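You operate a simulated robot arm through the tools that you are given. There is no shell and no other tool.

The job below is to be done with a simulated robot arm. You get a single attempt, and the scene is never put back.

JOB
Roll the cart out, brake it and load the grey tray on top.
Fine: free the brake before you roll; brake on again before the tray goes on the top shelf; nothing else on that shelf.

Only the result counts: the job must be done as asked and must still hold three seconds after the hand-in. Knocking over, shifting, dropping, spilling or breaking anything else fails it.

ROBOT AND FRAMES
A 7-joint arm with a four-finger gripper on a trunk, on a base that drives. Base frame: it is fixed to the floor where the robot stands at the start and does not move with it; the origin is under the middle of the robot, x ahead of it, y to its left, z up. Readings come in cm, rad, newtons and seconds.
Its first joint turns from -1.204 to 3.002 rad. Places, roughly: brake lever [70, 0, 70]; cart [100, -10, 60]; top shelf of the cart [90, -10, 80]. Payload 3.67 kg.
The TCP is the grasp point between the finger pads, 2.8 cm short of the fingertips. In the tool frame z runs along the fingers and y along their closing line. The gripper opens to 11.2 cm. The gripper's body begins 7.3 cm behind the TCP.
Orientation is that of the tool frame in the base frame, as [roll, pitch, yaw] about the fixed x, y, z axes, in that order (R = Rz(yaw) Ry(pitch) Rx(roll)). With the fingers straight down and closing along the base's y, the tool's x points along the base's -x, its y along +y and its z along -z.

CONTROLS
- The arm moves only by the tool arm_command. Its argument "increments" is one flat list of numbers, 7 for each row, row after row: the finger opening in cm, from 0 to 11.2, then the shift along the base's x, y, z in units of 40 mm (1.0 is 40 mm), then the turn, a rotation vector about the base's x, y, z in units of 6 degrees (1.0 is 6 degrees). In form: [grip, tx, ty, tz, wx, wy, wz, grip, tx, ty, tz, wx, wy, wz, ...]. A call has 1 to 20 rows; each row shifts and turns the commanded pose from where the row before left it. A call with a number of a shift or a turn outside -1 to 1 is refused whole. Rows are played at 5 a second. More than 5 cm and 0.15 rad between two rows, or a gripper value outside its range, and nothing of the call is played. Where a pose cannot be reached the arm comes as near as it can. A force on the tool above 40 N (or 10 N above the force at the start of the call, whichever is more), or a blocked arm, ends the call early, and 0.2 s more pass. Each finger halts on what it meets, pressing with about 33 N; the grip force reading is that of the motor and also rises with nothing between the fingers. The clock runs only during rows and for 0.2 s after the last one: add rows that do not move to give the fingers time. It gives the time, the measured TCP pose, the force on the tool (base axes), the opening and the grip force at its end, in the units of the frame above (readings bear some noise), with the torque about the TCP (base axes, N m) and any sound that the robot's microphone picked up, and new pictures: "views" is both (left out), scene, wrist or none.
- Cameras (640 x 400 px; columns grow to the right, rows downward): "scene" is now at [13.3, 0, 100.14]; the picture's right is [0.02, -1.00, 0.00], its down [-0.33, -0.01, -0.94] and it looks along [0.94, 0.02, -0.33] (base axes); focal length 227 px, centre (320, 200). "wrist" rides on the gripper at [6, -1.8, -10.4] in the tool frame; the picture's right is [0.29, 0.96, 0.00], its down [-0.80, 0.24, -0.55] and it looks along [-0.53, 0.16, 0.83] (tool axes); focal length 234 px, centre (320, 200). There is no depth. A picture from a camera that has moved, and an enlarged one, comes with that camera's place and axes in the base frame and with its lens. The place of the scene camera against the robot may be out by one fixed shift of up to 1.2 cm in any direction.
- lift_body(by): slides the trunk up (or, below 0, down) by that many cm; the arm and the scene camera ride with it, the base frame stays. It gives what a move gives, with no picture.
- drive_base(legs): drives the robot by 1 to 6 legs, each [ahead, turn to the left] in cm and rad, along the robot's own axes; the way and the turn of a leg run together, so that a leg with both is an arc; at most 150 cm and 3.142 rad a leg. The arm and the cameras ride along, it lands a little off, and it stops where it bumps. It gives what a move gives, and a new picture of the scene camera.
- turn_head(pan, tilt): turns the head with the scene camera to pan (to the left, within 1.501 rad either way) and tilt (down, from -0.506 to 1.204), counted from straight ahead of the robot. It gives what a move gives, and a new picture of the scene camera.
- zoom(camera, box): a new picture of the part [left, top, right, bottom] of that camera's present view, enlarged. The clock stands still meanwhile.
- close_job(): hands the job in; it is judged then, once.

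Places have to be worked out from the pictures, the camera data and where the tool is seen. Open the gripper and draw the arm clear of the work before you hand the job in, unless the task says otherwise.

The tools are called after ">>>" by a JSON object that holds its "fn" and its "kwargs". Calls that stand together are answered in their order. arm_command: Moves the arm, as the interface text tells. Its arguments: {"type":"object","properties":{"increments":{"type":"array"},"views":{"type":"string","enum":["both","scene","wrist","none"]}},"required":["increments"]} The other tools are called the same way: lift_body (by) slides the trunk up or down; drive_base (legs) drives the base; turn_head (pan, tilt) turns the head that bears the scene camera; zoom (camera, box) takes an enlarged picture of a part of a camera's view; close_job () hands the job in.

At the start:

```text
time: 0.0
position: [67.81, 28.1, 102.27]
orientation: [3.141, -0.001, 3.141]
force: [-0.2, 0.7, 0.3]
torque: [-0.01, 0.0, 0.02]
opening: 11.2
grip_force: 0.1
trunk travel left (down, up): [-10.5, 73.5]
robot x, y, heading: [-0.11, 0.17, 0.001]
head pan, tilt: [0.019, 0.339]
```

scene: 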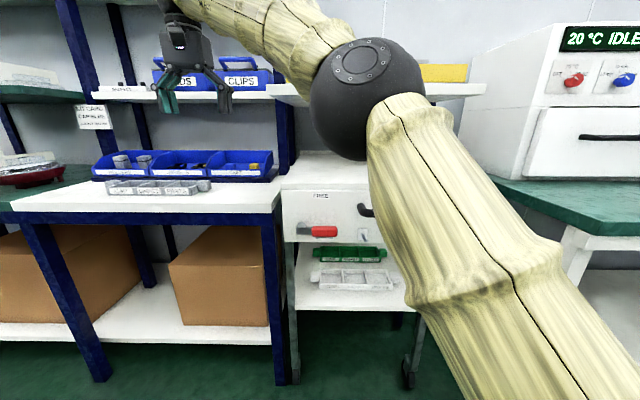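
wrist: 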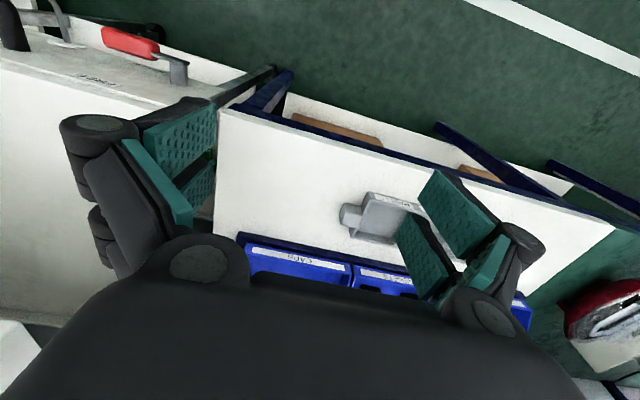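

The cart stands in a bay between the two tables, with a red brake lever on its front, and two trays (green, grey) are below. I zoom in on details first.

>>> {"fn": "zoom", "kwargs": {"camera": "scene", "box": [260, 140, 440, 300]}}

>>> {"fn": "zoom", "kwargs": {"camera": "scene", "box": [60, 60, 300, 220]}}

>>> {"fn": "zoom", "kwargs": {"camera": "wrist", "box": [0, 0, 320, 200]}}

>>> {"fn": "turn_head", "kwargs": {"pan": 0.0, "tilt": 0.7}}

```text
2.50 times, centred on (350, 220) of scene
camera zoom: at [13.3, 0.0, 100.14], right [0.02, -1.0, 0.0], down [-0.33, -0.01, -0.94], along [0.94, 0.02, -0.33], focal length 568 px, centre (245, 150)
```

zoom: 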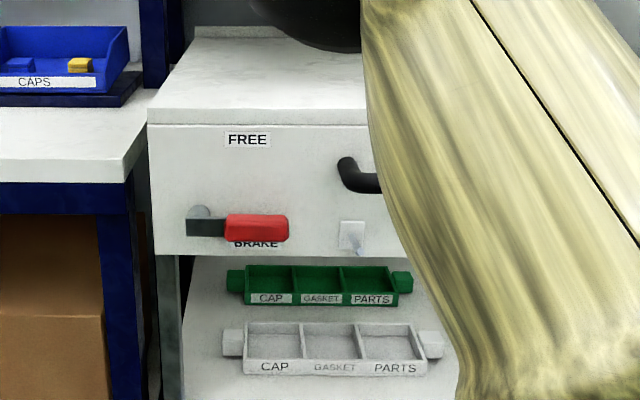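

```text
2.50 times, centred on (180, 140) of scene
camera zoom: at [13.3, 0.0, 100.14], right [0.02, -1.0, 0.0], down [-0.33, -0.01, -0.94], along [0.94, 0.02, -0.33], focal length 568 px, centre (670, 350)
```

zoom: 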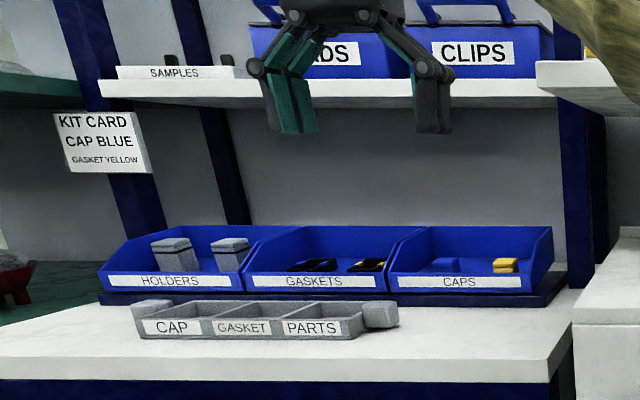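

```text
2.00 times, centred on (160, 100) of wrist
camera zoom: at [61.81, 26.24, 112.74], right [-0.29, 0.96, 0.0], down [0.8, 0.24, 0.55], along [0.53, 0.16, -0.83], focal length 468 px, centre (640, 400)
```

zoom: 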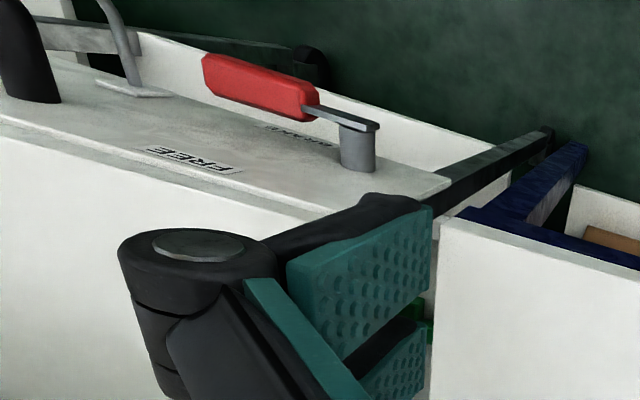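

```text
time: 0.8
position: [67.77, 28.18, 102.28]
orientation: [3.141, 0.001, 3.142]
force: [-0.7, -0.3, -0.5]
torque: [-0.01, -0.01, 0.04]
opening: 11.2
grip_force: 0.1
trunk travel left (down, up): [-10.5, 73.5]
robot x, y, heading: [-0.12, 0.18, -0.0]
head pan, tilt: [0.0, 0.7]
camera scene: at [12.48, -0.17, 96.89], right [0.0, -1.0, 0.0], down [-0.64, 0.0, -0.77], along [0.77, 0.0, -0.64], focal length 227 px, centre (320, 200)
```

scene: 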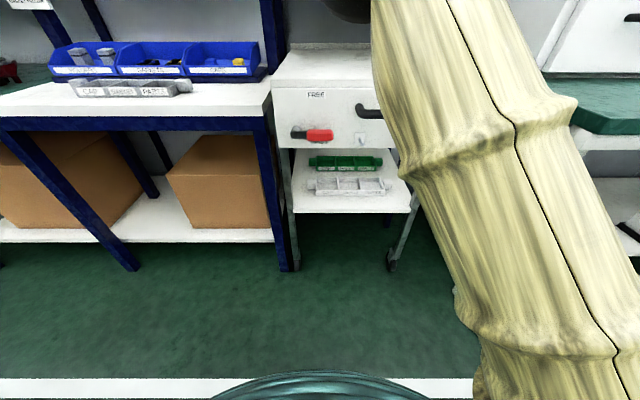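

The bench tray is the grey one (the two on the cart's lower shelf are green and white). The lever's pivot looks to be near (71.5, 6.4, 72.4), with its red grip from y≈3.4 to -3.6 at z≈71.3, beside BRAKE. I back off a little to get working room and a wider view.

>>> {"fn": "drive_base", "kwargs": {"legs": [[-20, 0]]}}

```text
time: 2.4
position: [47.79, 28.08, 102.36]
orientation: [-3.141, 0.0, 3.141]
force: [0.1, 0.4, -0.3]
torque: [-0.03, 0.02, 0.01]
opening: 11.18
grip_force: 0.1
trunk travel left (down, up): [-10.5, 73.5]
robot x, y, heading: [-20.07, 0.24, 0.004]
head pan, tilt: [0.0, 0.7]
camera scene: at [-7.59, -0.17, 96.89], right [0.0, -1.0, 0.0], down [-0.64, 0.0, -0.76], along [0.76, 0.0, -0.64], focal length 227 px, centre (320, 200)
```

scene: 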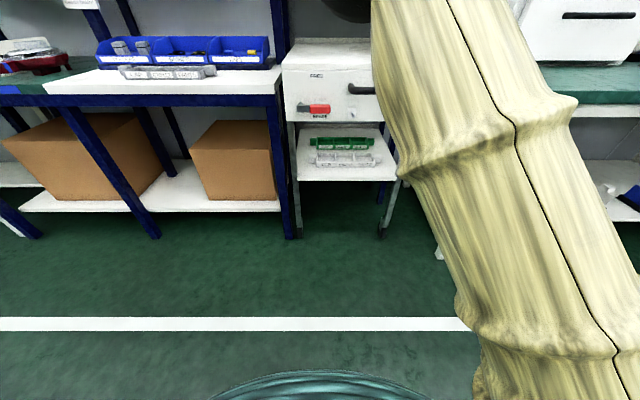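

The lane behind is clear and the pose is back at x≈48. Now I turn the tool to point forward (+x) in place, watching the pictures.

>>> {"fn": "arm_command", "kwargs": {"increments": [11.2, 0, 0, 0, 0, -1, 0, 11.2, 0, 0, 0, 0, -1, 0, 11.2, 0, 0, 0, 0, -1, 0, 11.2, 0, 0, 0, 0, -1, 0, 11.2, 0, 0, 0, 0, -1, 0, 11.2, 0, 0, 0, 0, -1, 0, 11.2, 0, 0, 0, 0, -1, 0, 11.2, 0, 0, 0, 0, -1, 0, 11.2, 0, 0, 0, 0, -1, 0, 11.2, 0, 0, 0, 0, -1, 0, 11.2, 0, 0, 0, 0, -1, 0, 11.2, 0, 0, 0, 0, -1, 0, 11.2, 0, 0, 0, 0, -1, 0, 11.2, 0, 0, 0, 0, -1, 0, 11.2, 0, 0, 0, 0, -1, 0]}}

>>> {"fn": "turn_head", "kwargs": {"pan": 0.0, "tilt": 0.4}}

```text
time: 5.6
position: [47.69, 28.22, 102.35]
orientation: [0.204, 1.569, 0.202]
force: [-0.3, -0.2, 0.3]
torque: [-0.02, 0.0, 0.04]
opening: 11.21
grip_force: 0.1
trunk travel left (down, up): [-10.5, 73.5]
robot x, y, heading: [-20.02, 0.01, -0.002]
head pan, tilt: [0.0, 0.7]
camera scene: at [-7.6, -0.19, 96.89], right [0.0, -1.0, 0.0], down [-0.64, 0.0, -0.76], along [0.76, 0.0, -0.64], focal length 227 px, centre (320, 200)
camera wrist: at [37.32, 26.23, 96.39], right [0.0, 0.96, -0.29], down [-0.56, 0.24, 0.8], along [0.83, 0.16, 0.53], focal length 234 px, centre (320, 200)
```

scene: 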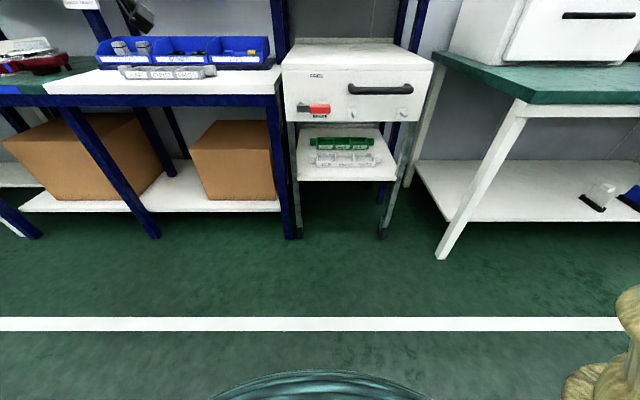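
wrist: 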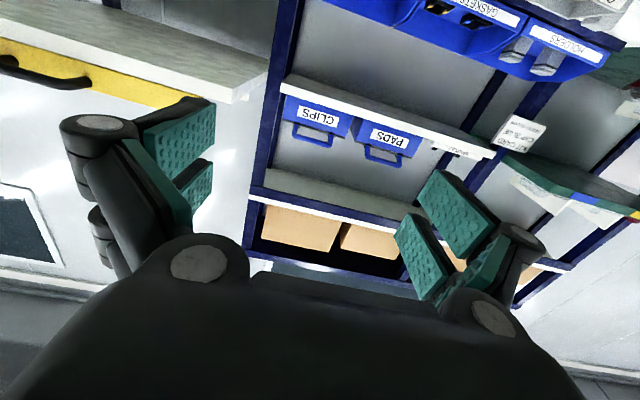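

```text
time: 6.4
position: [47.77, 28.13, 102.33]
orientation: [2.094, 1.57, 2.095]
force: [0.0, 0.5, 0.2]
torque: [0.01, 0.01, -0.04]
opening: 11.19
grip_force: 0.1
trunk travel left (down, up): [-10.5, 73.5]
robot x, y, heading: [-20.06, 0.24, 0.005]
head pan, tilt: [0.0, 0.4]
camera scene: at [-6.84, -0.18, 99.56], right [0.0, -1.0, 0.0], down [-0.39, 0.0, -0.92], along [0.92, 0.0, -0.39], focal length 227 px, centre (320, 200)
```

scene: 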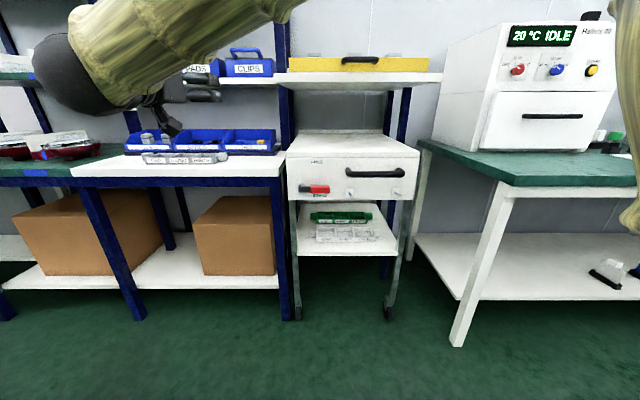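

The view of the cart is clear now: the top shelf looks empty, with a bar handle on the front. I zoom to see the cart's front, its top and the bench tray.

>>> {"fn": "zoom", "kwargs": {"camera": "scene", "box": [280, 120, 430, 214]}}

>>> {"fn": "zoom", "kwargs": {"camera": "scene", "box": [280, 190, 430, 330]}}

>>> {"fn": "zoom", "kwargs": {"camera": "scene", "box": [100, 110, 300, 210]}}

```text
4.26 times, centred on (355, 167) of scene
camera zoom: at [-6.84, -0.18, 99.56], right [0.0, -1.0, 0.0], down [-0.39, 0.0, -0.92], along [0.92, 0.0, -0.39], focal length 967 px, centre (171, 340)
```

zoom: 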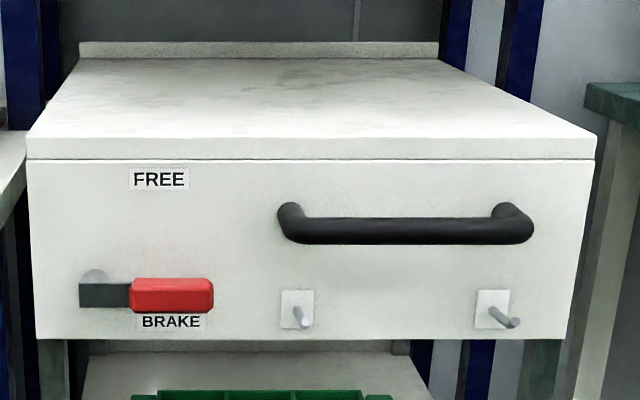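

```text
2.86 times, centred on (355, 260) of scene
camera zoom: at [-6.84, -0.18, 99.56], right [0.0, -1.0, 0.0], down [-0.39, 0.0, -0.92], along [0.92, 0.0, -0.39], focal length 650 px, centre (220, 29)
```

zoom: 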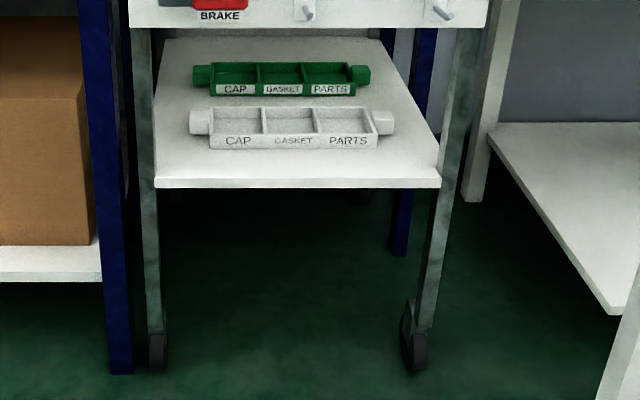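

```text
3.20 times, centred on (200, 160) of scene
camera zoom: at [-6.84, -0.18, 99.56], right [0.0, -1.0, 0.0], down [-0.39, 0.0, -0.92], along [0.92, 0.0, -0.39], focal length 728 px, centre (704, 328)
```

zoom: 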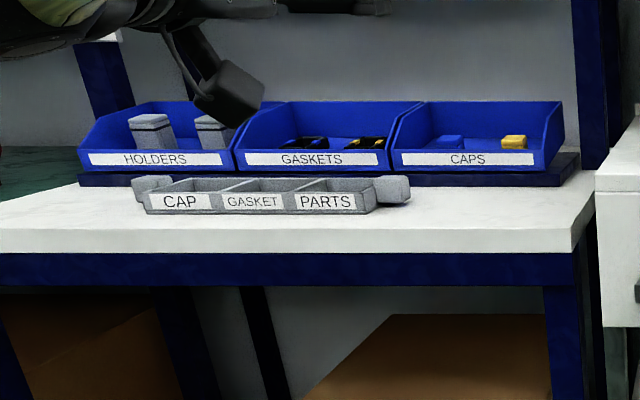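

The tray, lever and bar handle are located: lever horizontal on BRAKE with its pivot near (73, 6.4, 71.7), and the bar at z≈77.4 from y≈-9 to -29. I roll the tool so the fingers close vertically, and move in front of the cart with the fingers closed.

>>> {"fn": "arm_command", "kwargs": {"increments": [11.2, 0, -0.467, -0.2, 1, 0, 0, 11.2, 0, -0.467, -0.2, 1, 0, 0, 11.2, 0, -0.467, -0.2, 1, 0, 0, 11.2, 0, -0.467, -0.2, 1, 0, 0, 11.2, 0, -0.467, -0.2, 1, 0, 0, 8, 0, -0.467, -0.2, 1, 0, 0, 4, 0, -0.467, -0.2, 1, 0, 0, 0, 0, -0.467, -0.2, 1, 0, 0, 0, 0, -0.467, -0.2, 1, 0, 0, 0, 0, -0.467, -0.2, 1, 0, 0, 0, 0, -0.467, -0.2, 1, 0, 0, 0, 0, -0.467, -0.2, 1, 0, 0, 0, 0, -0.467, -0.2, 1, 0, 0, 0, 0, -0.467, -0.2, 1, 0, 0, 0, 0, -0.467, -0.2, 1, 0, 0]}}

```text
time: 9.6
position: [47.67, -0.15, 90.31]
orientation: [1.571, -0.001, 1.57]
force: [0.3, 0.6, 0.0]
torque: [-0.01, -0.01, 0.01]
opening: 0.01
grip_force: 33.0
trunk travel left (down, up): [-10.5, 73.5]
robot x, y, heading: [-20.16, -0.06, 0.003]
head pan, tilt: [0.0, 0.4]
camera scene: at [-6.83, -0.18, 99.57], right [0.0, -1.0, 0.0], down [-0.39, 0.0, -0.92], along [0.92, 0.0, -0.39], focal length 227 px, centre (320, 200)
camera wrist: at [37.37, 5.81, 88.57], right [0.0, 0.29, 0.96], down [-0.55, -0.8, 0.24], along [0.83, -0.53, 0.16], focal length 234 px, centre (320, 200)
```

scene: 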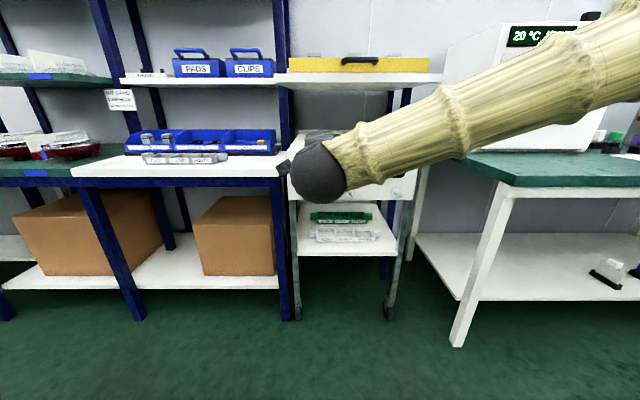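
wrist: 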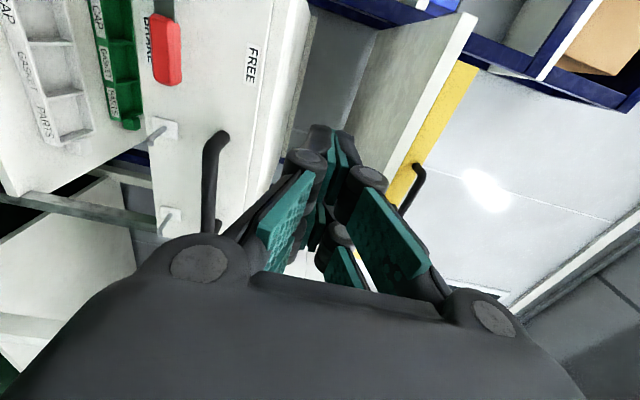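

The wrist view confirms the red grip at about (69.5, 0.2, 71.4). I lower the closed fingers to below the handle level in front of it.

>>> {"fn": "arm_command", "kwargs": {"increments": [0, 0.29, -0.014, -0.744, 0, 0, 0, 0, 0.29, -0.014, -0.744, 0, 0, 0, 0, 0.29, -0.014, -0.744, 0, 0, 0, 0, 0.29, -0.014, -0.744, 0, 0, 0, 0, 0.29, -0.014, -0.744, 0, 0, 0, 0, 0.29, -0.014, -0.744, 0, 0, 0, 0, 0.29, -0.014, -0.744, 0, 0, 0, 0, 0.29, -0.014, -0.744, 0, 0, 0]}}

```text
time: 11.4
position: [56.99, -0.29, 66.26]
orientation: [1.569, 0.001, 1.569]
force: [0.3, 0.0, 1.5]
torque: [-0.03, 0.04, -0.01]
opening: 0.0
grip_force: 32.7
trunk travel left (down, up): [-10.5, 73.5]
robot x, y, heading: [-20.11, 0.06, 0.0]
head pan, tilt: [0.0, 0.4]
camera scene: at [-6.86, -0.21, 99.58], right [0.0, -1.0, 0.0], down [-0.39, 0.0, -0.92], along [0.92, 0.0, -0.39], focal length 227 px, centre (320, 200)
camera wrist: at [46.63, 5.58, 64.6], right [0.0, 0.29, 0.96], down [-0.55, -0.8, 0.24], along [0.83, -0.53, 0.16], focal length 234 px, centre (320, 200)
```

scene: 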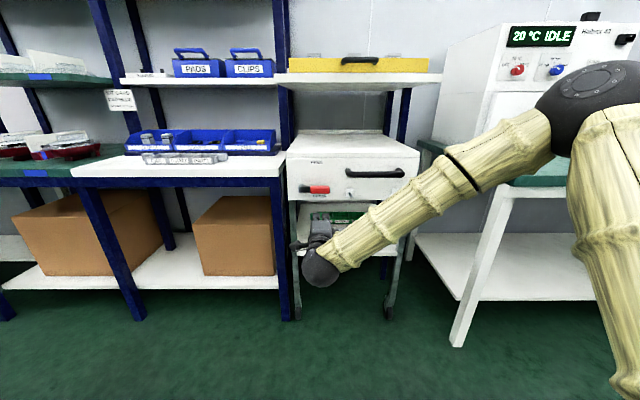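
wrist: 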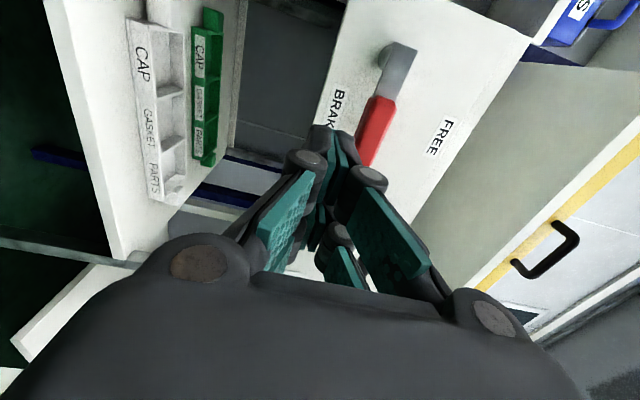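

The fingers sit below and in front of the handle. I advance so the tips come under it, just short of the panel.

>>> {"fn": "arm_command", "kwargs": {"increments": [0, 0.55, -0.02, 0, 0, 0, 0, 0, 0.55, -0.02, 0, 0, 0, 0, 0, 0.55, -0.02, 0, 0, 0, 0, 0, 0.55, -0.02, 0, 0, 0, 0, 0, 0.55, 0, 0, 0, 0, 0], "views": "wrist"}}

>>> {"fn": "zoom", "kwargs": {"camera": "scene", "box": [280, 140, 380, 260]}}

```text
time: 12.6
position: [68.17, -0.75, 66.42]
orientation: [1.57, -0.001, 1.569]
force: [0.8, 0.3, 0.4]
torque: [-0.03, 0.0, 0.0]
opening: 0.0
grip_force: 33.0
trunk travel left (down, up): [-10.5, 73.5]
robot x, y, heading: [-20.35, 0.06, -0.001]
head pan, tilt: [0.0, 0.4]
camera wrist: at [57.76, 5.11, 64.63], right [0.0, 0.29, 0.96], down [-0.55, -0.8, 0.24], along [0.83, -0.53, 0.16], focal length 234 px, centre (320, 200)
```

wrist: 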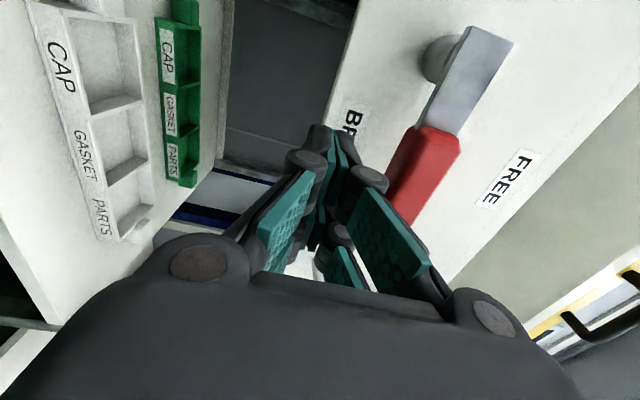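

```text
3.33 times, centred on (330, 200) of scene
camera zoom: at [-6.84, -0.2, 99.57], right [0.0, -1.0, 0.0], down [-0.39, 0.0, -0.92], along [0.92, 0.0, -0.39], focal length 758 px, centre (287, 200)
```

zoom: 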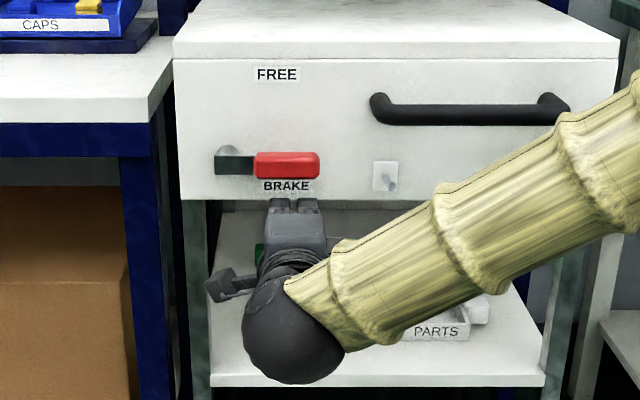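

The tips are just below the red grip at x≈71. I edge in a little more and push up along the lever's arc to about 30°, reading the force.

>>> {"fn": "arm_command", "kwargs": {"increments": [0, 0.15, 0, 0, 0, 0, 0, 0, 0, 0, 0.24, 0, 0, 0, 0, 0, 0, 0.24, 0, 0, 0, 0, 0, 0.02, 0.24, 0, 0, 0, 0, 0, -0.045, 0.2375, 0, 0, 0, 0, 0, -0.045, 0.2375, 0, 0, 0, 0, 0, 0.02, 0.2375, 0, 0, 0, 0, 0, 0.02, 0.2375, 0, 0, 0], "views": "wrist"}}

>>> {"fn": "zoom", "kwargs": {"camera": "scene", "box": [280, 140, 380, 260]}}

```text
time: 14.4
position: [68.6, -0.72, 73.13]
orientation: [1.571, -0.002, 1.57]
force: [0.5, -0.2, -0.5]
torque: [0.0, 0.01, 0.03]
opening: 0.0
grip_force: 33.2
trunk travel left (down, up): [-10.5, 73.5]
robot x, y, heading: [-20.35, -0.22, 0.003]
head pan, tilt: [0.0, 0.4]
camera wrist: at [58.25, 5.09, 71.41], right [0.0, 0.29, 0.96], down [-0.55, -0.8, 0.24], along [0.83, -0.53, 0.16], focal length 234 px, centre (320, 200)
```

wrist: 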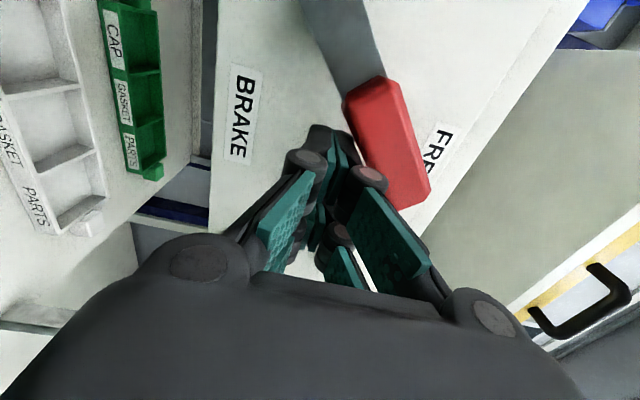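

```text
3.33 times, centred on (330, 200) of scene
camera zoom: at [-6.82, -0.2, 99.57], right [0.0, -1.0, 0.0], down [-0.39, 0.0, -0.92], along [0.92, 0.0, -0.39], focal length 758 px, centre (287, 200)
```

zoom: 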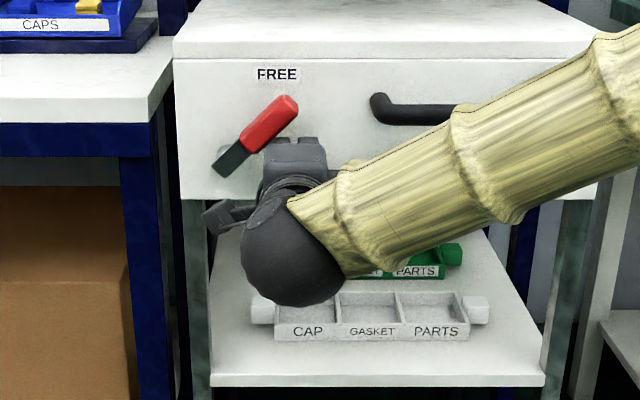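

The lever turns easily and is at about 40° now. I keep pushing along the arc.

>>> {"fn": "arm_command", "kwargs": {"increments": [0, 0, 0.068, 0.22, 0, 0, 0, 0, 0, 0.068, 0.22, 0, 0, 0, 0, 0, 0.135, 0.2, 0, 0, 0, 0, 0, 0.135, 0.2, 0, 0, 0], "views": "wrist"}}

>>> {"fn": "zoom", "kwargs": {"camera": "scene", "box": [280, 140, 380, 260]}}

```text
time: 15.4
position: [68.57, 0.8, 76.62]
orientation: [1.571, -0.001, 1.571]
force: [-0.6, -0.6, 0.8]
torque: [0.02, -0.02, -0.02]
opening: 0.02
grip_force: 33.2
trunk travel left (down, up): [-10.5, 73.5]
robot x, y, heading: [-19.54, 0.07, -0.0]
head pan, tilt: [0.0, 0.4]
camera wrist: at [58.27, 6.7, 74.78], right [0.0, 0.29, 0.96], down [-0.55, -0.8, 0.24], along [0.83, -0.53, 0.16], focal length 234 px, centre (320, 200)
```

wrist: 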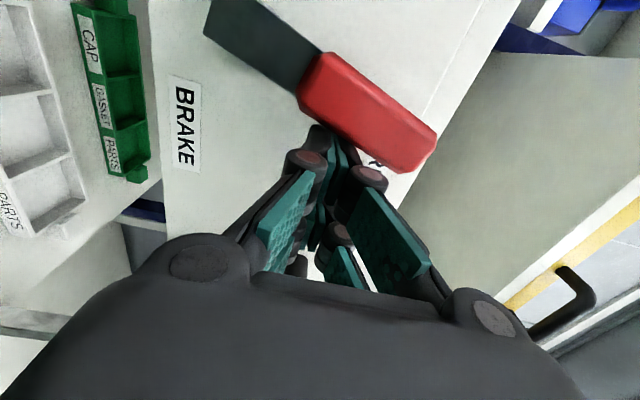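

```text
3.33 times, centred on (330, 200) of scene
camera zoom: at [-6.83, -0.21, 99.57], right [0.0, -1.0, 0.0], down [-0.39, 0.0, -0.92], along [0.92, 0.0, -0.39], focal length 758 px, centre (287, 200)
```

zoom: 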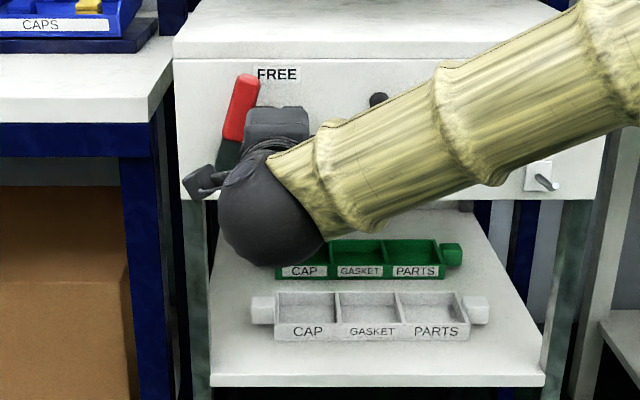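

The lever is close to 78°. I push on towards vertical and watch for a stop or a click.

>>> {"fn": "arm_command", "kwargs": {"increments": [0, 0, 0.19, 0.12, 0, 0, 0, 0, 0, 0.19, 0.12, 0, 0, 0, 0, 0, 0.2, 0.05, 0, 0, 0, 0, 0, 0.2, 0.03, 0, 0, 0], "views": "wrist"}}

>>> {"fn": "zoom", "kwargs": {"camera": "scene", "box": [280, 140, 380, 260]}}

```text
time: 16.4
position: [68.74, 2.74, 77.6]
orientation: [1.57, -0.002, 1.56]
force: [-2.5, -12.4, 0.7]
torque: [-0.06, -0.07, 0.11]
opening: 0.61
grip_force: 36.1
trunk travel left (down, up): [-10.5, 73.5]
robot x, y, heading: [-19.93, -0.3, -0.003]
head pan, tilt: [0.0, 0.4]
stopped in row 4: the force on the tool passed its limit at 48 N (the readings are from after the stop); the commanded pose is now the measured one
camera wrist: at [58.48, 8.74, 75.96], right [0.0, 0.29, 0.96], down [-0.57, -0.79, 0.24], along [0.82, -0.54, 0.16], focal length 234 px, centre (320, 200)
```

wrist: 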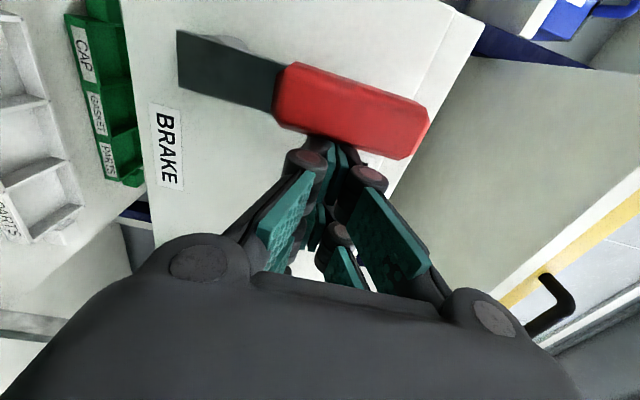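

```text
3.33 times, centred on (330, 200) of scene
camera zoom: at [-6.86, -0.36, 99.58], right [-0.01, -1.0, 0.0], down [-0.39, 0.0, -0.92], along [0.92, 0.0, -0.39], focal length 758 px, centre (287, 200)
```

zoom: 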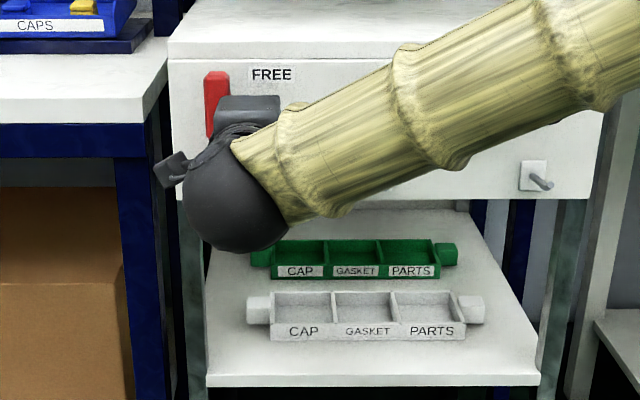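

The lever hit its end stop at vertical, beside FREE. I back the fingers off to the right and out, and check that the lever stays there.

>>> {"fn": "arm_command", "kwargs": {"increments": [0, 0, -0.4, 0, 0, 0, 0, 0, -0.1, -0.4, 0, 0, 0, 0, 0, -0.8, 0, 0, 0, 0, 0, 0, -0.8, 0, 0, 0, 0, 0, 0, -0.8, 0, 0, 0, 0, 0, 0, -0.8, 0, 0, 0, 0, 0]}}

>>> {"fn": "zoom", "kwargs": {"camera": "scene", "box": [280, 120, 430, 214]}}

```text
time: 17.8
position: [55.41, -0.07, 77.7]
orientation: [1.572, -0.002, 1.559]
force: [-0.1, 0.5, -1.0]
torque: [-0.01, 0.0, -0.02]
opening: 0.01
grip_force: 35.7
trunk travel left (down, up): [-10.5, 73.5]
robot x, y, heading: [-20.52, 0.18, -0.002]
head pan, tilt: [0.0, 0.4]
camera scene: at [-6.83, -0.26, 99.57], right [0.0, -1.0, 0.0], down [-0.39, 0.0, -0.92], along [0.92, 0.0, -0.39], focal length 227 px, centre (320, 200)
camera wrist: at [45.19, 5.88, 76.03], right [0.0, 0.29, 0.96], down [-0.56, -0.79, 0.24], along [0.83, -0.54, 0.16], focal length 234 px, centre (320, 200)
```

scene: 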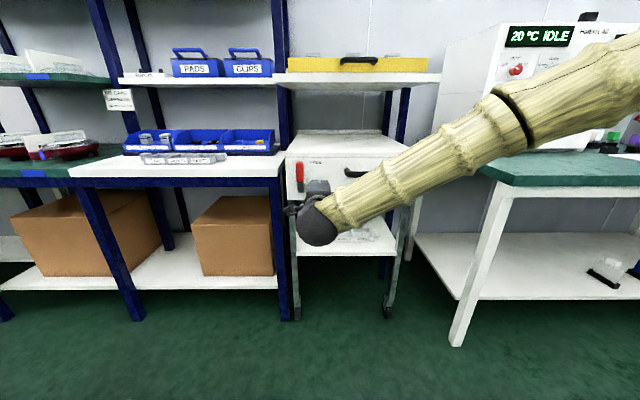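
wrist: 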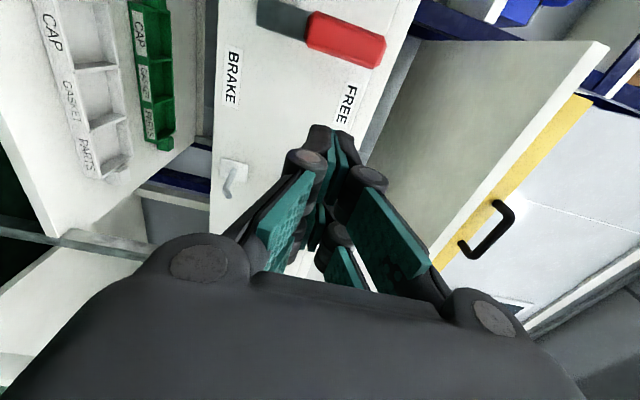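

```text
4.26 times, centred on (355, 167) of scene
camera zoom: at [-6.83, -0.26, 99.57], right [0.0, -1.0, 0.0], down [-0.39, 0.0, -0.92], along [0.92, 0.0, -0.39], focal length 967 px, centre (171, 340)
```

zoom: 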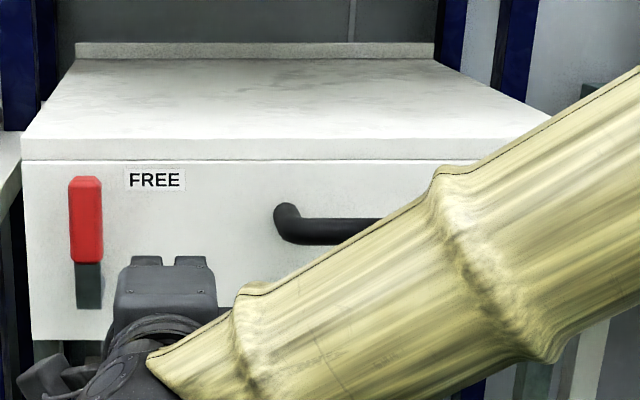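

The brake is free and the lever holds upright. I shift right to in front of the left-middle part of the bar, close to the cart's centreline, with the fingers part-open.

>>> {"fn": "arm_command", "kwargs": {"increments": [6, 0, -0.7, 0, 0, 0, 0.11, 6, 0, -0.7, 0, 0, 0, 0, 6, 0, -0.7, 0, 0, 0, 0, 6, 0, -0.7, 0, 0, 0, 0, 6, 0, -0.7, 0, 0, 0, 0]}}

>>> {"fn": "zoom", "kwargs": {"camera": "wrist", "box": [100, 0, 500, 250]}}

```text
time: 19.0
position: [55.39, -14.07, 77.67]
orientation: [1.573, 0.0, 1.572]
force: [-0.3, 0.1, -0.6]
torque: [0.02, -0.03, -0.02]
opening: 6.0
grip_force: 0.0
trunk travel left (down, up): [-10.5, 73.5]
robot x, y, heading: [-20.1, 0.14, -0.002]
head pan, tilt: [0.0, 0.4]
camera scene: at [-6.83, -0.24, 99.56], right [0.0, -1.0, 0.0], down [-0.39, 0.0, -0.92], along [0.92, 0.0, -0.39], focal length 227 px, centre (320, 200)
camera wrist: at [45.01, -8.2, 76.02], right [0.0, 0.29, 0.96], down [-0.55, -0.8, 0.24], along [0.83, -0.53, 0.16], focal length 234 px, centre (320, 200)
```

scene: 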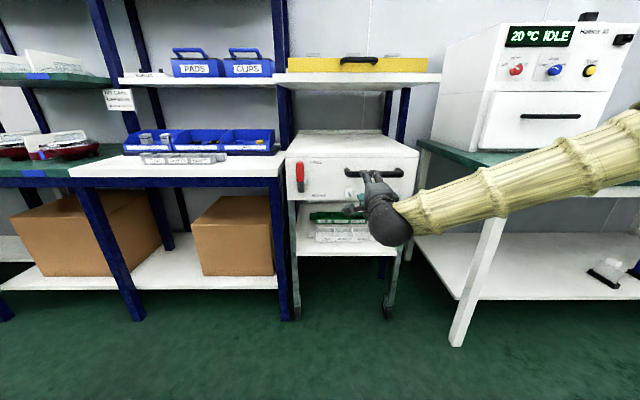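
wrist: 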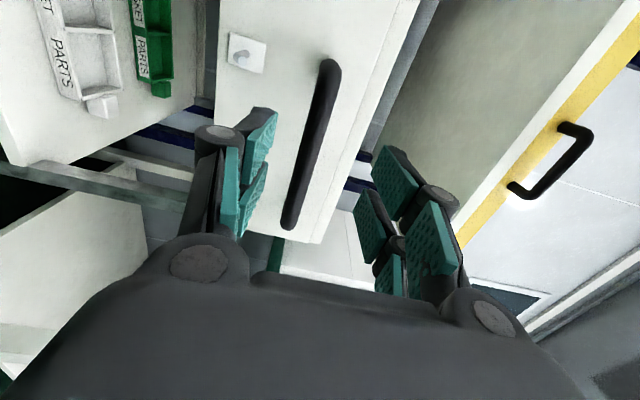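

```text
1.60 times, centred on (300, 125) of wrist
camera zoom: at [45.01, -8.2, 76.02], right [0.0, 0.29, 0.96], down [-0.55, -0.8, 0.24], along [0.83, -0.53, 0.16], focal length 375 px, centre (352, 320)
```

zoom: 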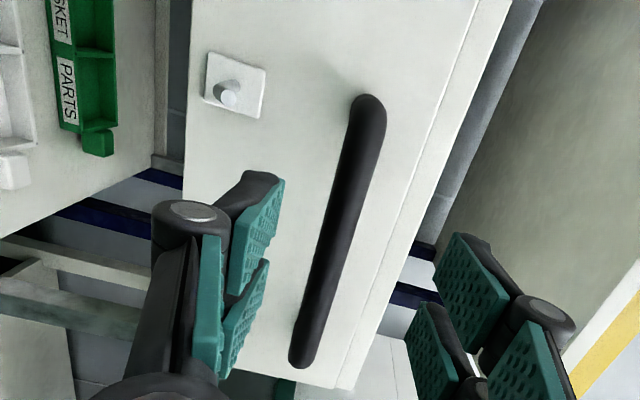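

The bar is measured at z≈77.6, x≈68, in line with the tool. I advance around it and close.

>>> {"fn": "arm_command", "kwargs": {"increments": [6, 0.8, 0, 0, 0, 0, 0, 6, 0.8, 0, 0, 0, 0, 0, 6, 0.8, 0, 0, 0, 0, 0, 6, 0.75, 0, 0, 0, 0, 0, 6, 0, 0, 0, 0, 0, 0], "views": "wrist"}}

>>> {"fn": "zoom", "kwargs": {"camera": "scene", "box": [280, 120, 430, 214]}}

```text
time: 20.2
position: [68.09, -14.02, 77.72]
orientation: [1.57, -0.002, 1.572]
force: [0.3, 0.3, 0.3]
torque: [-0.01, -0.04, 0.01]
opening: 5.99
grip_force: 0.1
trunk travel left (down, up): [-10.5, 73.5]
robot x, y, heading: [-19.94, -0.11, -0.002]
head pan, tilt: [0.0, 0.4]
camera wrist: at [57.76, -8.14, 75.97], right [0.0, 0.29, 0.96], down [-0.55, -0.8, 0.24], along [0.83, -0.53, 0.16], focal length 234 px, centre (320, 200)
```

wrist: 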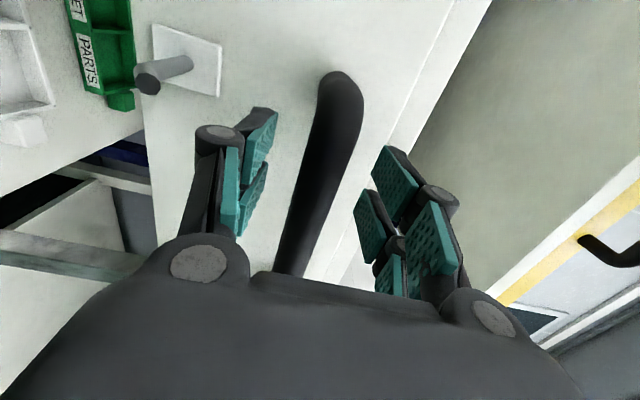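

```text
4.26 times, centred on (355, 167) of scene
camera zoom: at [-6.83, -0.27, 99.57], right [0.0, -1.0, 0.0], down [-0.39, 0.0, -0.92], along [0.92, 0.0, -0.39], focal length 967 px, centre (171, 340)
```

zoom: 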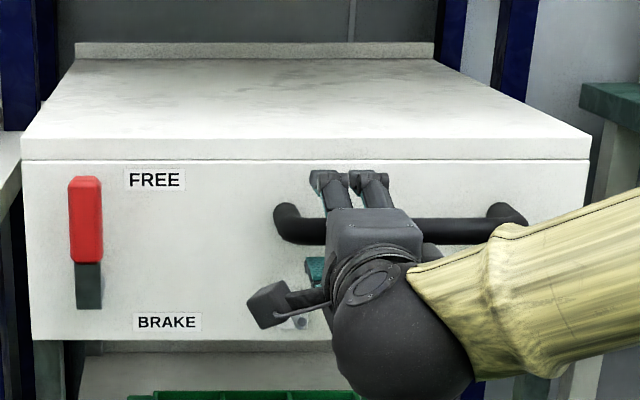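

The bar lies between the open fingers. I close on it.

>>> {"fn": "arm_command", "kwargs": {"increments": [0, 0, 0, 0, 0, 0, 0, 0, 0, 0, 0, 0, 0, 0, 0, 0, 0, 0, 0, 0, 0, 0, 0, 0, 0, 0, 0, 0]}}

```text
time: 21.2
position: [68.15, -14.06, 77.54]
orientation: [1.574, -0.002, 1.572]
force: [-4.9, 2.3, -14.6]
torque: [-0.23, 0.09, -0.24]
opening: 2.08
grip_force: 45.1
trunk travel left (down, up): [-10.5, 73.5]
robot x, y, heading: [-20.21, -0.18, -0.002]
head pan, tilt: [0.0, 0.4]
camera scene: at [-6.77, -0.28, 99.54], right [0.0, -1.0, 0.0], down [-0.39, 0.0, -0.92], along [0.92, 0.0, -0.39], focal length 227 px, centre (320, 200)
camera wrist: at [57.75, -8.14, 75.8], right [0.0, 0.29, 0.96], down [-0.55, -0.8, 0.24], along [0.83, -0.53, 0.16], focal length 234 px, centre (320, 200)
```

scene: 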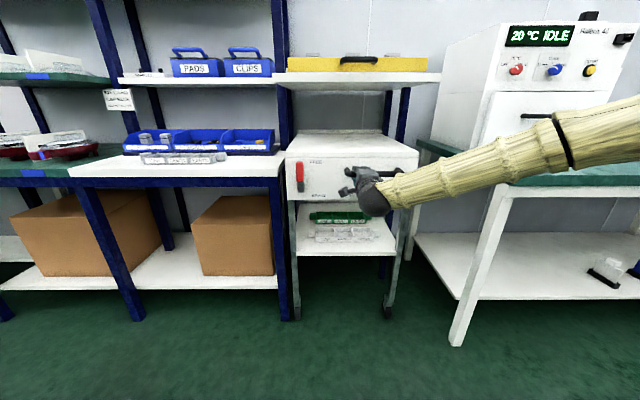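
wrist: 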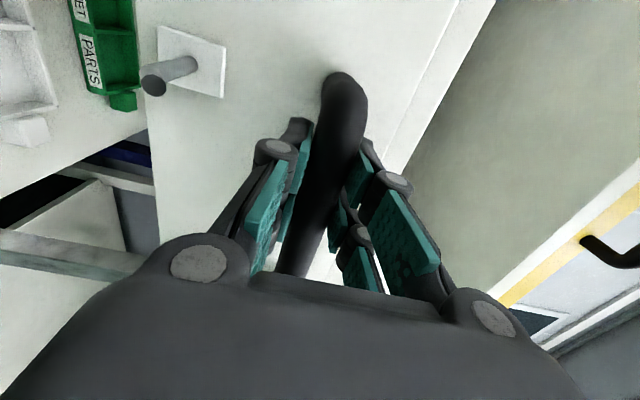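

Grip is firm at 2.08 cm. I try a gentle straight pull with the arm, a few cm, reading the force.

>>> {"fn": "arm_command", "kwargs": {"increments": [0, -0.1, 0, -0.03, 0, 0, 0, 0, -0.2, 0, 0, 0, 0, 0, 0, -0.25, 0, 0, 0, 0, 0, 0, -0.25, 0, 0, 0, 0, 0, 0, -0.25, 0, 0, 0, 0, 0, 0, -0.2, 0, 0, 0, 0, 0], "views": "scene"}}

```text
time: 22.6
position: [63.14, -13.93, 77.47]
orientation: [1.572, 0.0, 1.574]
force: [-0.7, 21.3, -8.0]
torque: [0.18, 0.05, 0.19]
opening: 2.09
grip_force: 45.2
trunk travel left (down, up): [-10.5, 73.5]
robot x, y, heading: [-19.82, 0.2, -0.001]
head pan, tilt: [0.0, 0.4]
camera scene: at [-6.79, -0.14, 99.56], right [0.0, -1.0, 0.0], down [-0.39, 0.0, -0.92], along [0.92, 0.0, -0.39], focal length 227 px, centre (320, 200)
```

scene: 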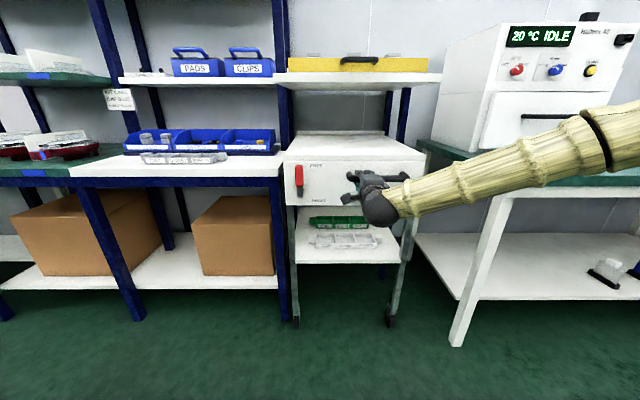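

The cart rolls easily (5 cm so far), with some sideways load building. I ease the y slightly and keep pulling straight.

>>> {"fn": "arm_command", "kwargs": {"increments": [0, -0.1, 0.03, 0, 0, 0, 0, 0, -0.25, 0.01, 0, 0, 0, 0, 0, -0.25, 0.01, 0, 0, 0, 0, 0, -0.25, 0, 0, 0, 0, 0, -0.25, 0, 0, 0, 0, 0, 0, -0.15, 0, 0, 0, 0, 0, 0, 0, 0, 0, 0, 0, 0], "views": "scene"}}

>>> {"fn": "zoom", "kwargs": {"camera": "scene", "box": [260, 120, 440, 330]}}

```text
refused: increments must hold 7 numbers for each row
```

```text
1.90 times, centred on (350, 225) of scene
camera zoom: at [-6.79, -0.14, 99.56], right [0.0, -1.0, 0.0], down [-0.39, 0.0, -0.92], along [0.92, 0.0, -0.39], focal length 433 px, centre (263, 152)
```

zoom: 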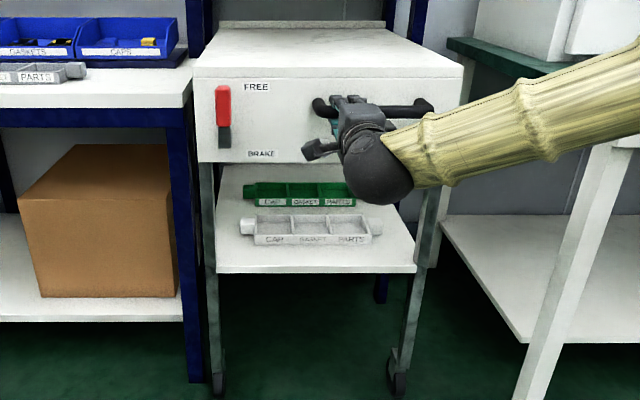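

The command was malformed (one number short) and nothing moved. I resend it correctly.

>>> {"fn": "arm_command", "kwargs": {"increments": [0, -0.1, 0.03, 0, 0, 0, 0, 0, -0.25, 0.01, 0, 0, 0, 0, 0, -0.25, 0.01, 0, 0, 0, 0, 0, -0.25, 0, 0, 0, 0, 0, 0, -0.25, 0, 0, 0, 0, 0, 0, -0.15, 0, 0, 0, 0, 0, 0, 0, 0, 0, 0, 0, 0], "views": "scene"}}

```text
time: 24.2
position: [58.06, -14.01, 77.47]
orientation: [1.571, -0.002, 1.569]
force: [-1.8, 2.7, -0.1]
torque: [-0.3, -0.02, -1.01]
opening: 2.08
grip_force: 45.3
trunk travel left (down, up): [-10.5, 73.5]
robot x, y, heading: [-20.21, 0.27, -0.006]
head pan, tilt: [0.0, 0.4]
camera scene: at [-6.85, -0.24, 99.57], right [0.0, -1.0, 0.0], down [-0.39, 0.0, -0.92], along [0.92, 0.0, -0.39], focal length 227 px, centre (320, 200)
```

scene: 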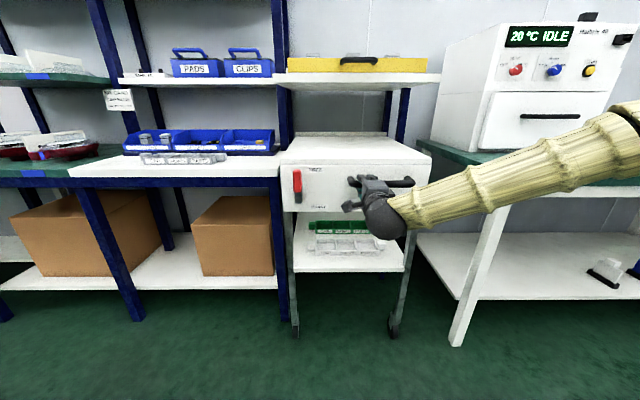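

Sideways force has vanished and the cart comes along smoothly; the trays on it stay put. I keep pulling at the same gentle speed.

>>> {"fn": "arm_command", "kwargs": {"increments": [0, -0.12, 0, 0, 0, 0, 0, 0, -0.25, 0, 0, 0, 0, 0, 0, -0.25, 0, 0, 0, 0, 0, 0, -0.25, 0, 0, 0, 0, 0, 0, -0.25, 0, 0, 0, 0, 0, 0, -0.25, 0, 0, 0, 0, 0, 0, -0.25, 0, 0, 0, 0, 0, 0, -0.25, 0, 0, 0, 0, 0, 0, -0.25, 0, 0, 0, 0, 0, 0, -0.25, 0, 0, 0, 0, 0, 0, -0.12, 0, 0, 0, 0, 0, 0, 0, 0, 0, 0, 0, 0], "views": "both"}}

>>> {"fn": "zoom", "kwargs": {"camera": "scene", "box": [260, 120, 460, 345]}}

```text
time: 26.8
position: [48.15, -14.08, 77.59]
orientation: [1.571, -0.001, 1.569]
force: [1.1, -2.3, 2.6]
torque: [-0.36, 0.04, -0.27]
opening: 2.07
grip_force: 45.4
trunk travel left (down, up): [-10.5, 73.5]
robot x, y, heading: [-19.99, 0.08, -0.011]
head pan, tilt: [0.0, 0.4]
camera scene: at [-6.85, -0.26, 99.57], right [0.0, -1.0, 0.0], down [-0.39, 0.0, -0.92], along [0.92, 0.0, -0.39], focal length 227 px, centre (320, 200)
camera wrist: at [37.78, -8.14, 75.77], right [0.0, 0.29, 0.96], down [-0.56, -0.8, 0.24], along [0.83, -0.53, 0.16], focal length 234 px, centre (320, 200)
```

scene: 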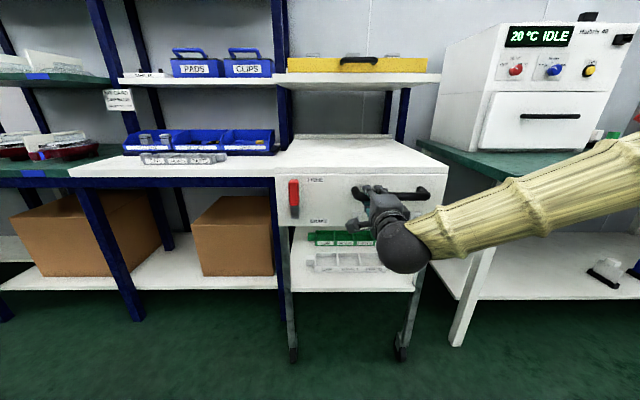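
wrist: 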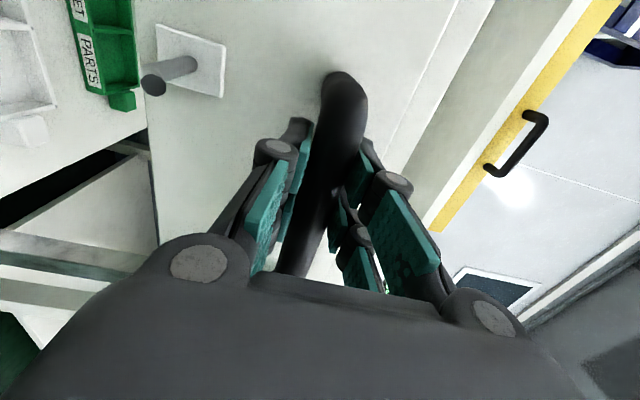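

```text
1.78 times, centred on (360, 232) of scene
camera zoom: at [-6.85, -0.26, 99.57], right [0.0, -1.0, 0.0], down [-0.39, 0.0, -0.92], along [0.92, 0.0, -0.39], focal length 404 px, centre (249, 142)
```

zoom: 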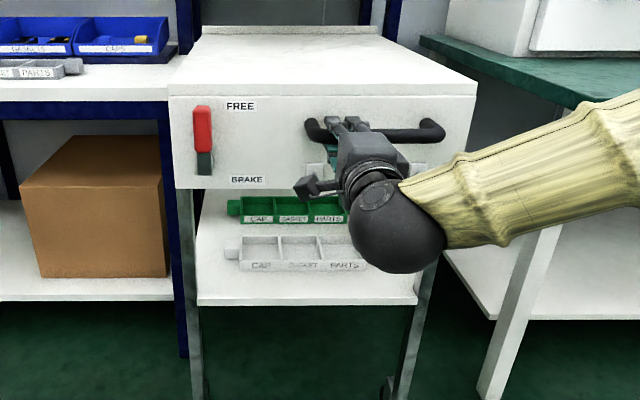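

20 cm out, all stable and straight. I continue pulling with the arm.

>>> {"fn": "arm_command", "kwargs": {"increments": [0, -0.12, 0, 0, 0, 0, 0, 0, -0.25, 0, 0, 0, 0, 0, 0, -0.3, 0, 0, 0, 0, 0, 0, -0.3, 0, 0, 0, 0, 0, 0, -0.3, 0, 0, 0, 0, 0, 0, -0.3, 0, 0, 0, 0, 0, 0, -0.3, 0, 0, 0, 0, 0, 0, -0.3, 0, 0, 0, 0, 0, 0, -0.3, 0, 0, 0, 0, 0, 0, -0.3, 0, 0, 0, 0, 0, 0, -0.25, 0, 0, 0, 0, 0, 0, -0.12, 0, 0, 0, 0, 0, 0, 0, 0, 0, 0, 0, 0], "views": "both"}}

>>> {"fn": "zoom", "kwargs": {"camera": "scene", "box": [240, 120, 480, 390]}}

```text
time: 28.3
position: [44.1, -14.08, 77.39]
orientation: [1.584, -0.002, 1.561]
force: [1.5, -4.2, -12.8]
torque: [-0.2, 0.08, -1.53]
opening: 2.07
grip_force: 45.1
out of reach, approached as far as the arm can: row 5, 6, 7
trunk travel left (down, up): [-10.5, 73.5]
robot x, y, heading: [-19.82, 0.14, -0.003]
head pan, tilt: [0.0, 0.4]
stopped in row 7: the force on the tool passed its limit at 45 N (the readings are from after the stop); the commanded pose is now the measured one
camera scene: at [-6.77, -0.33, 99.56], right [-0.01, -1.0, 0.0], down [-0.39, 0.0, -0.92], along [0.92, -0.01, -0.39], focal length 227 px, centre (320, 200)
camera wrist: at [33.79, -8.05, 75.92], right [0.02, 0.29, 0.96], down [-0.56, -0.79, 0.25], along [0.83, -0.54, 0.15], focal length 234 px, centre (320, 200)
```

scene: 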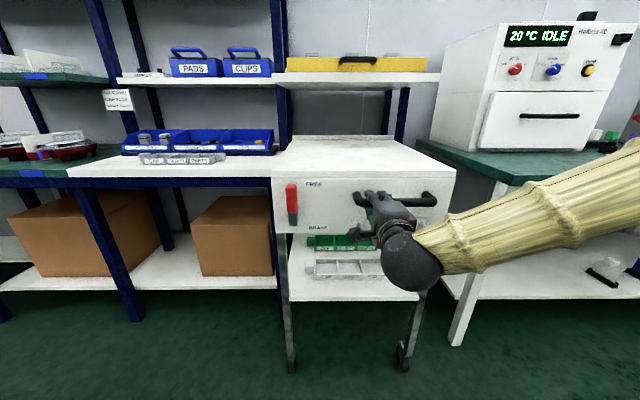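
wrist: 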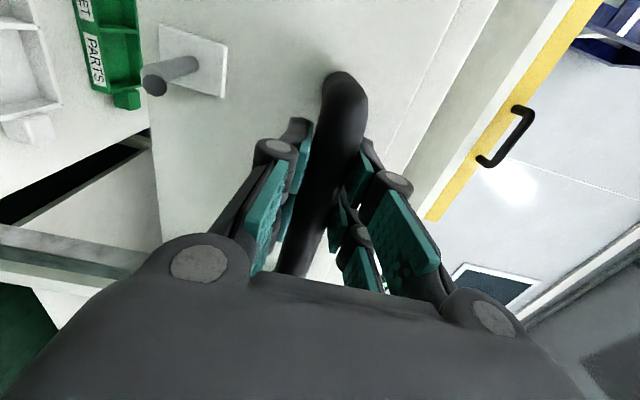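

```text
1.48 times, centred on (360, 255) of scene
camera zoom: at [-6.77, -0.33, 99.56], right [-0.01, -1.0, 0.0], down [-0.39, 0.0, -0.92], along [0.92, -0.01, -0.39], focal length 337 px, centre (261, 118)
```

zoom: 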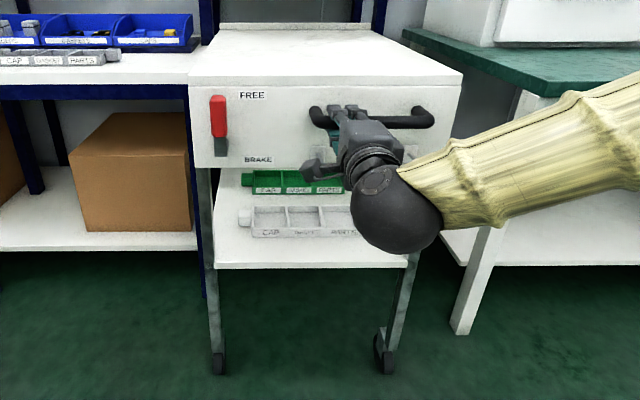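

The arm has hit its inner reach, with the cart about 24 cm out. I keep the grip and back the base by a short leg to test pulling that way.

>>> {"fn": "drive_base", "kwargs": {"legs": [[-6, 0]]}}

```text
time: 29.2
position: [38.11, -14.02, 77.55]
orientation: [1.583, -0.002, 1.563]
force: [3.1, -19.4, -23.0]
torque: [-0.65, 0.11, -0.6]
opening: 2.1
grip_force: 44.8
trunk travel left (down, up): [-10.5, 73.5]
robot x, y, heading: [-26.09, 0.29, -0.01]
head pan, tilt: [0.0, 0.4]
camera scene: at [-12.77, -0.4, 99.53], right [-0.01, -1.0, 0.0], down [-0.39, 0.0, -0.92], along [0.92, -0.01, -0.39], focal length 227 px, centre (320, 200)
```

scene: 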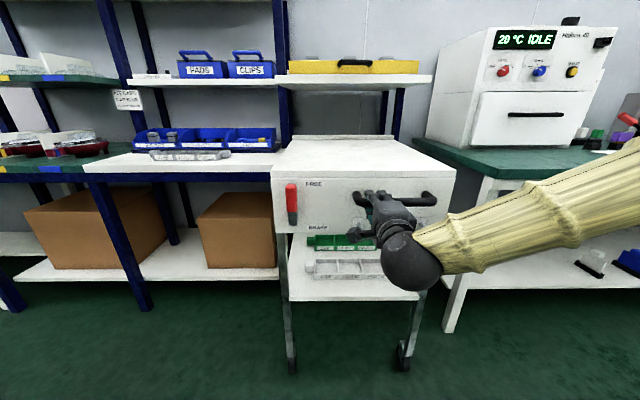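

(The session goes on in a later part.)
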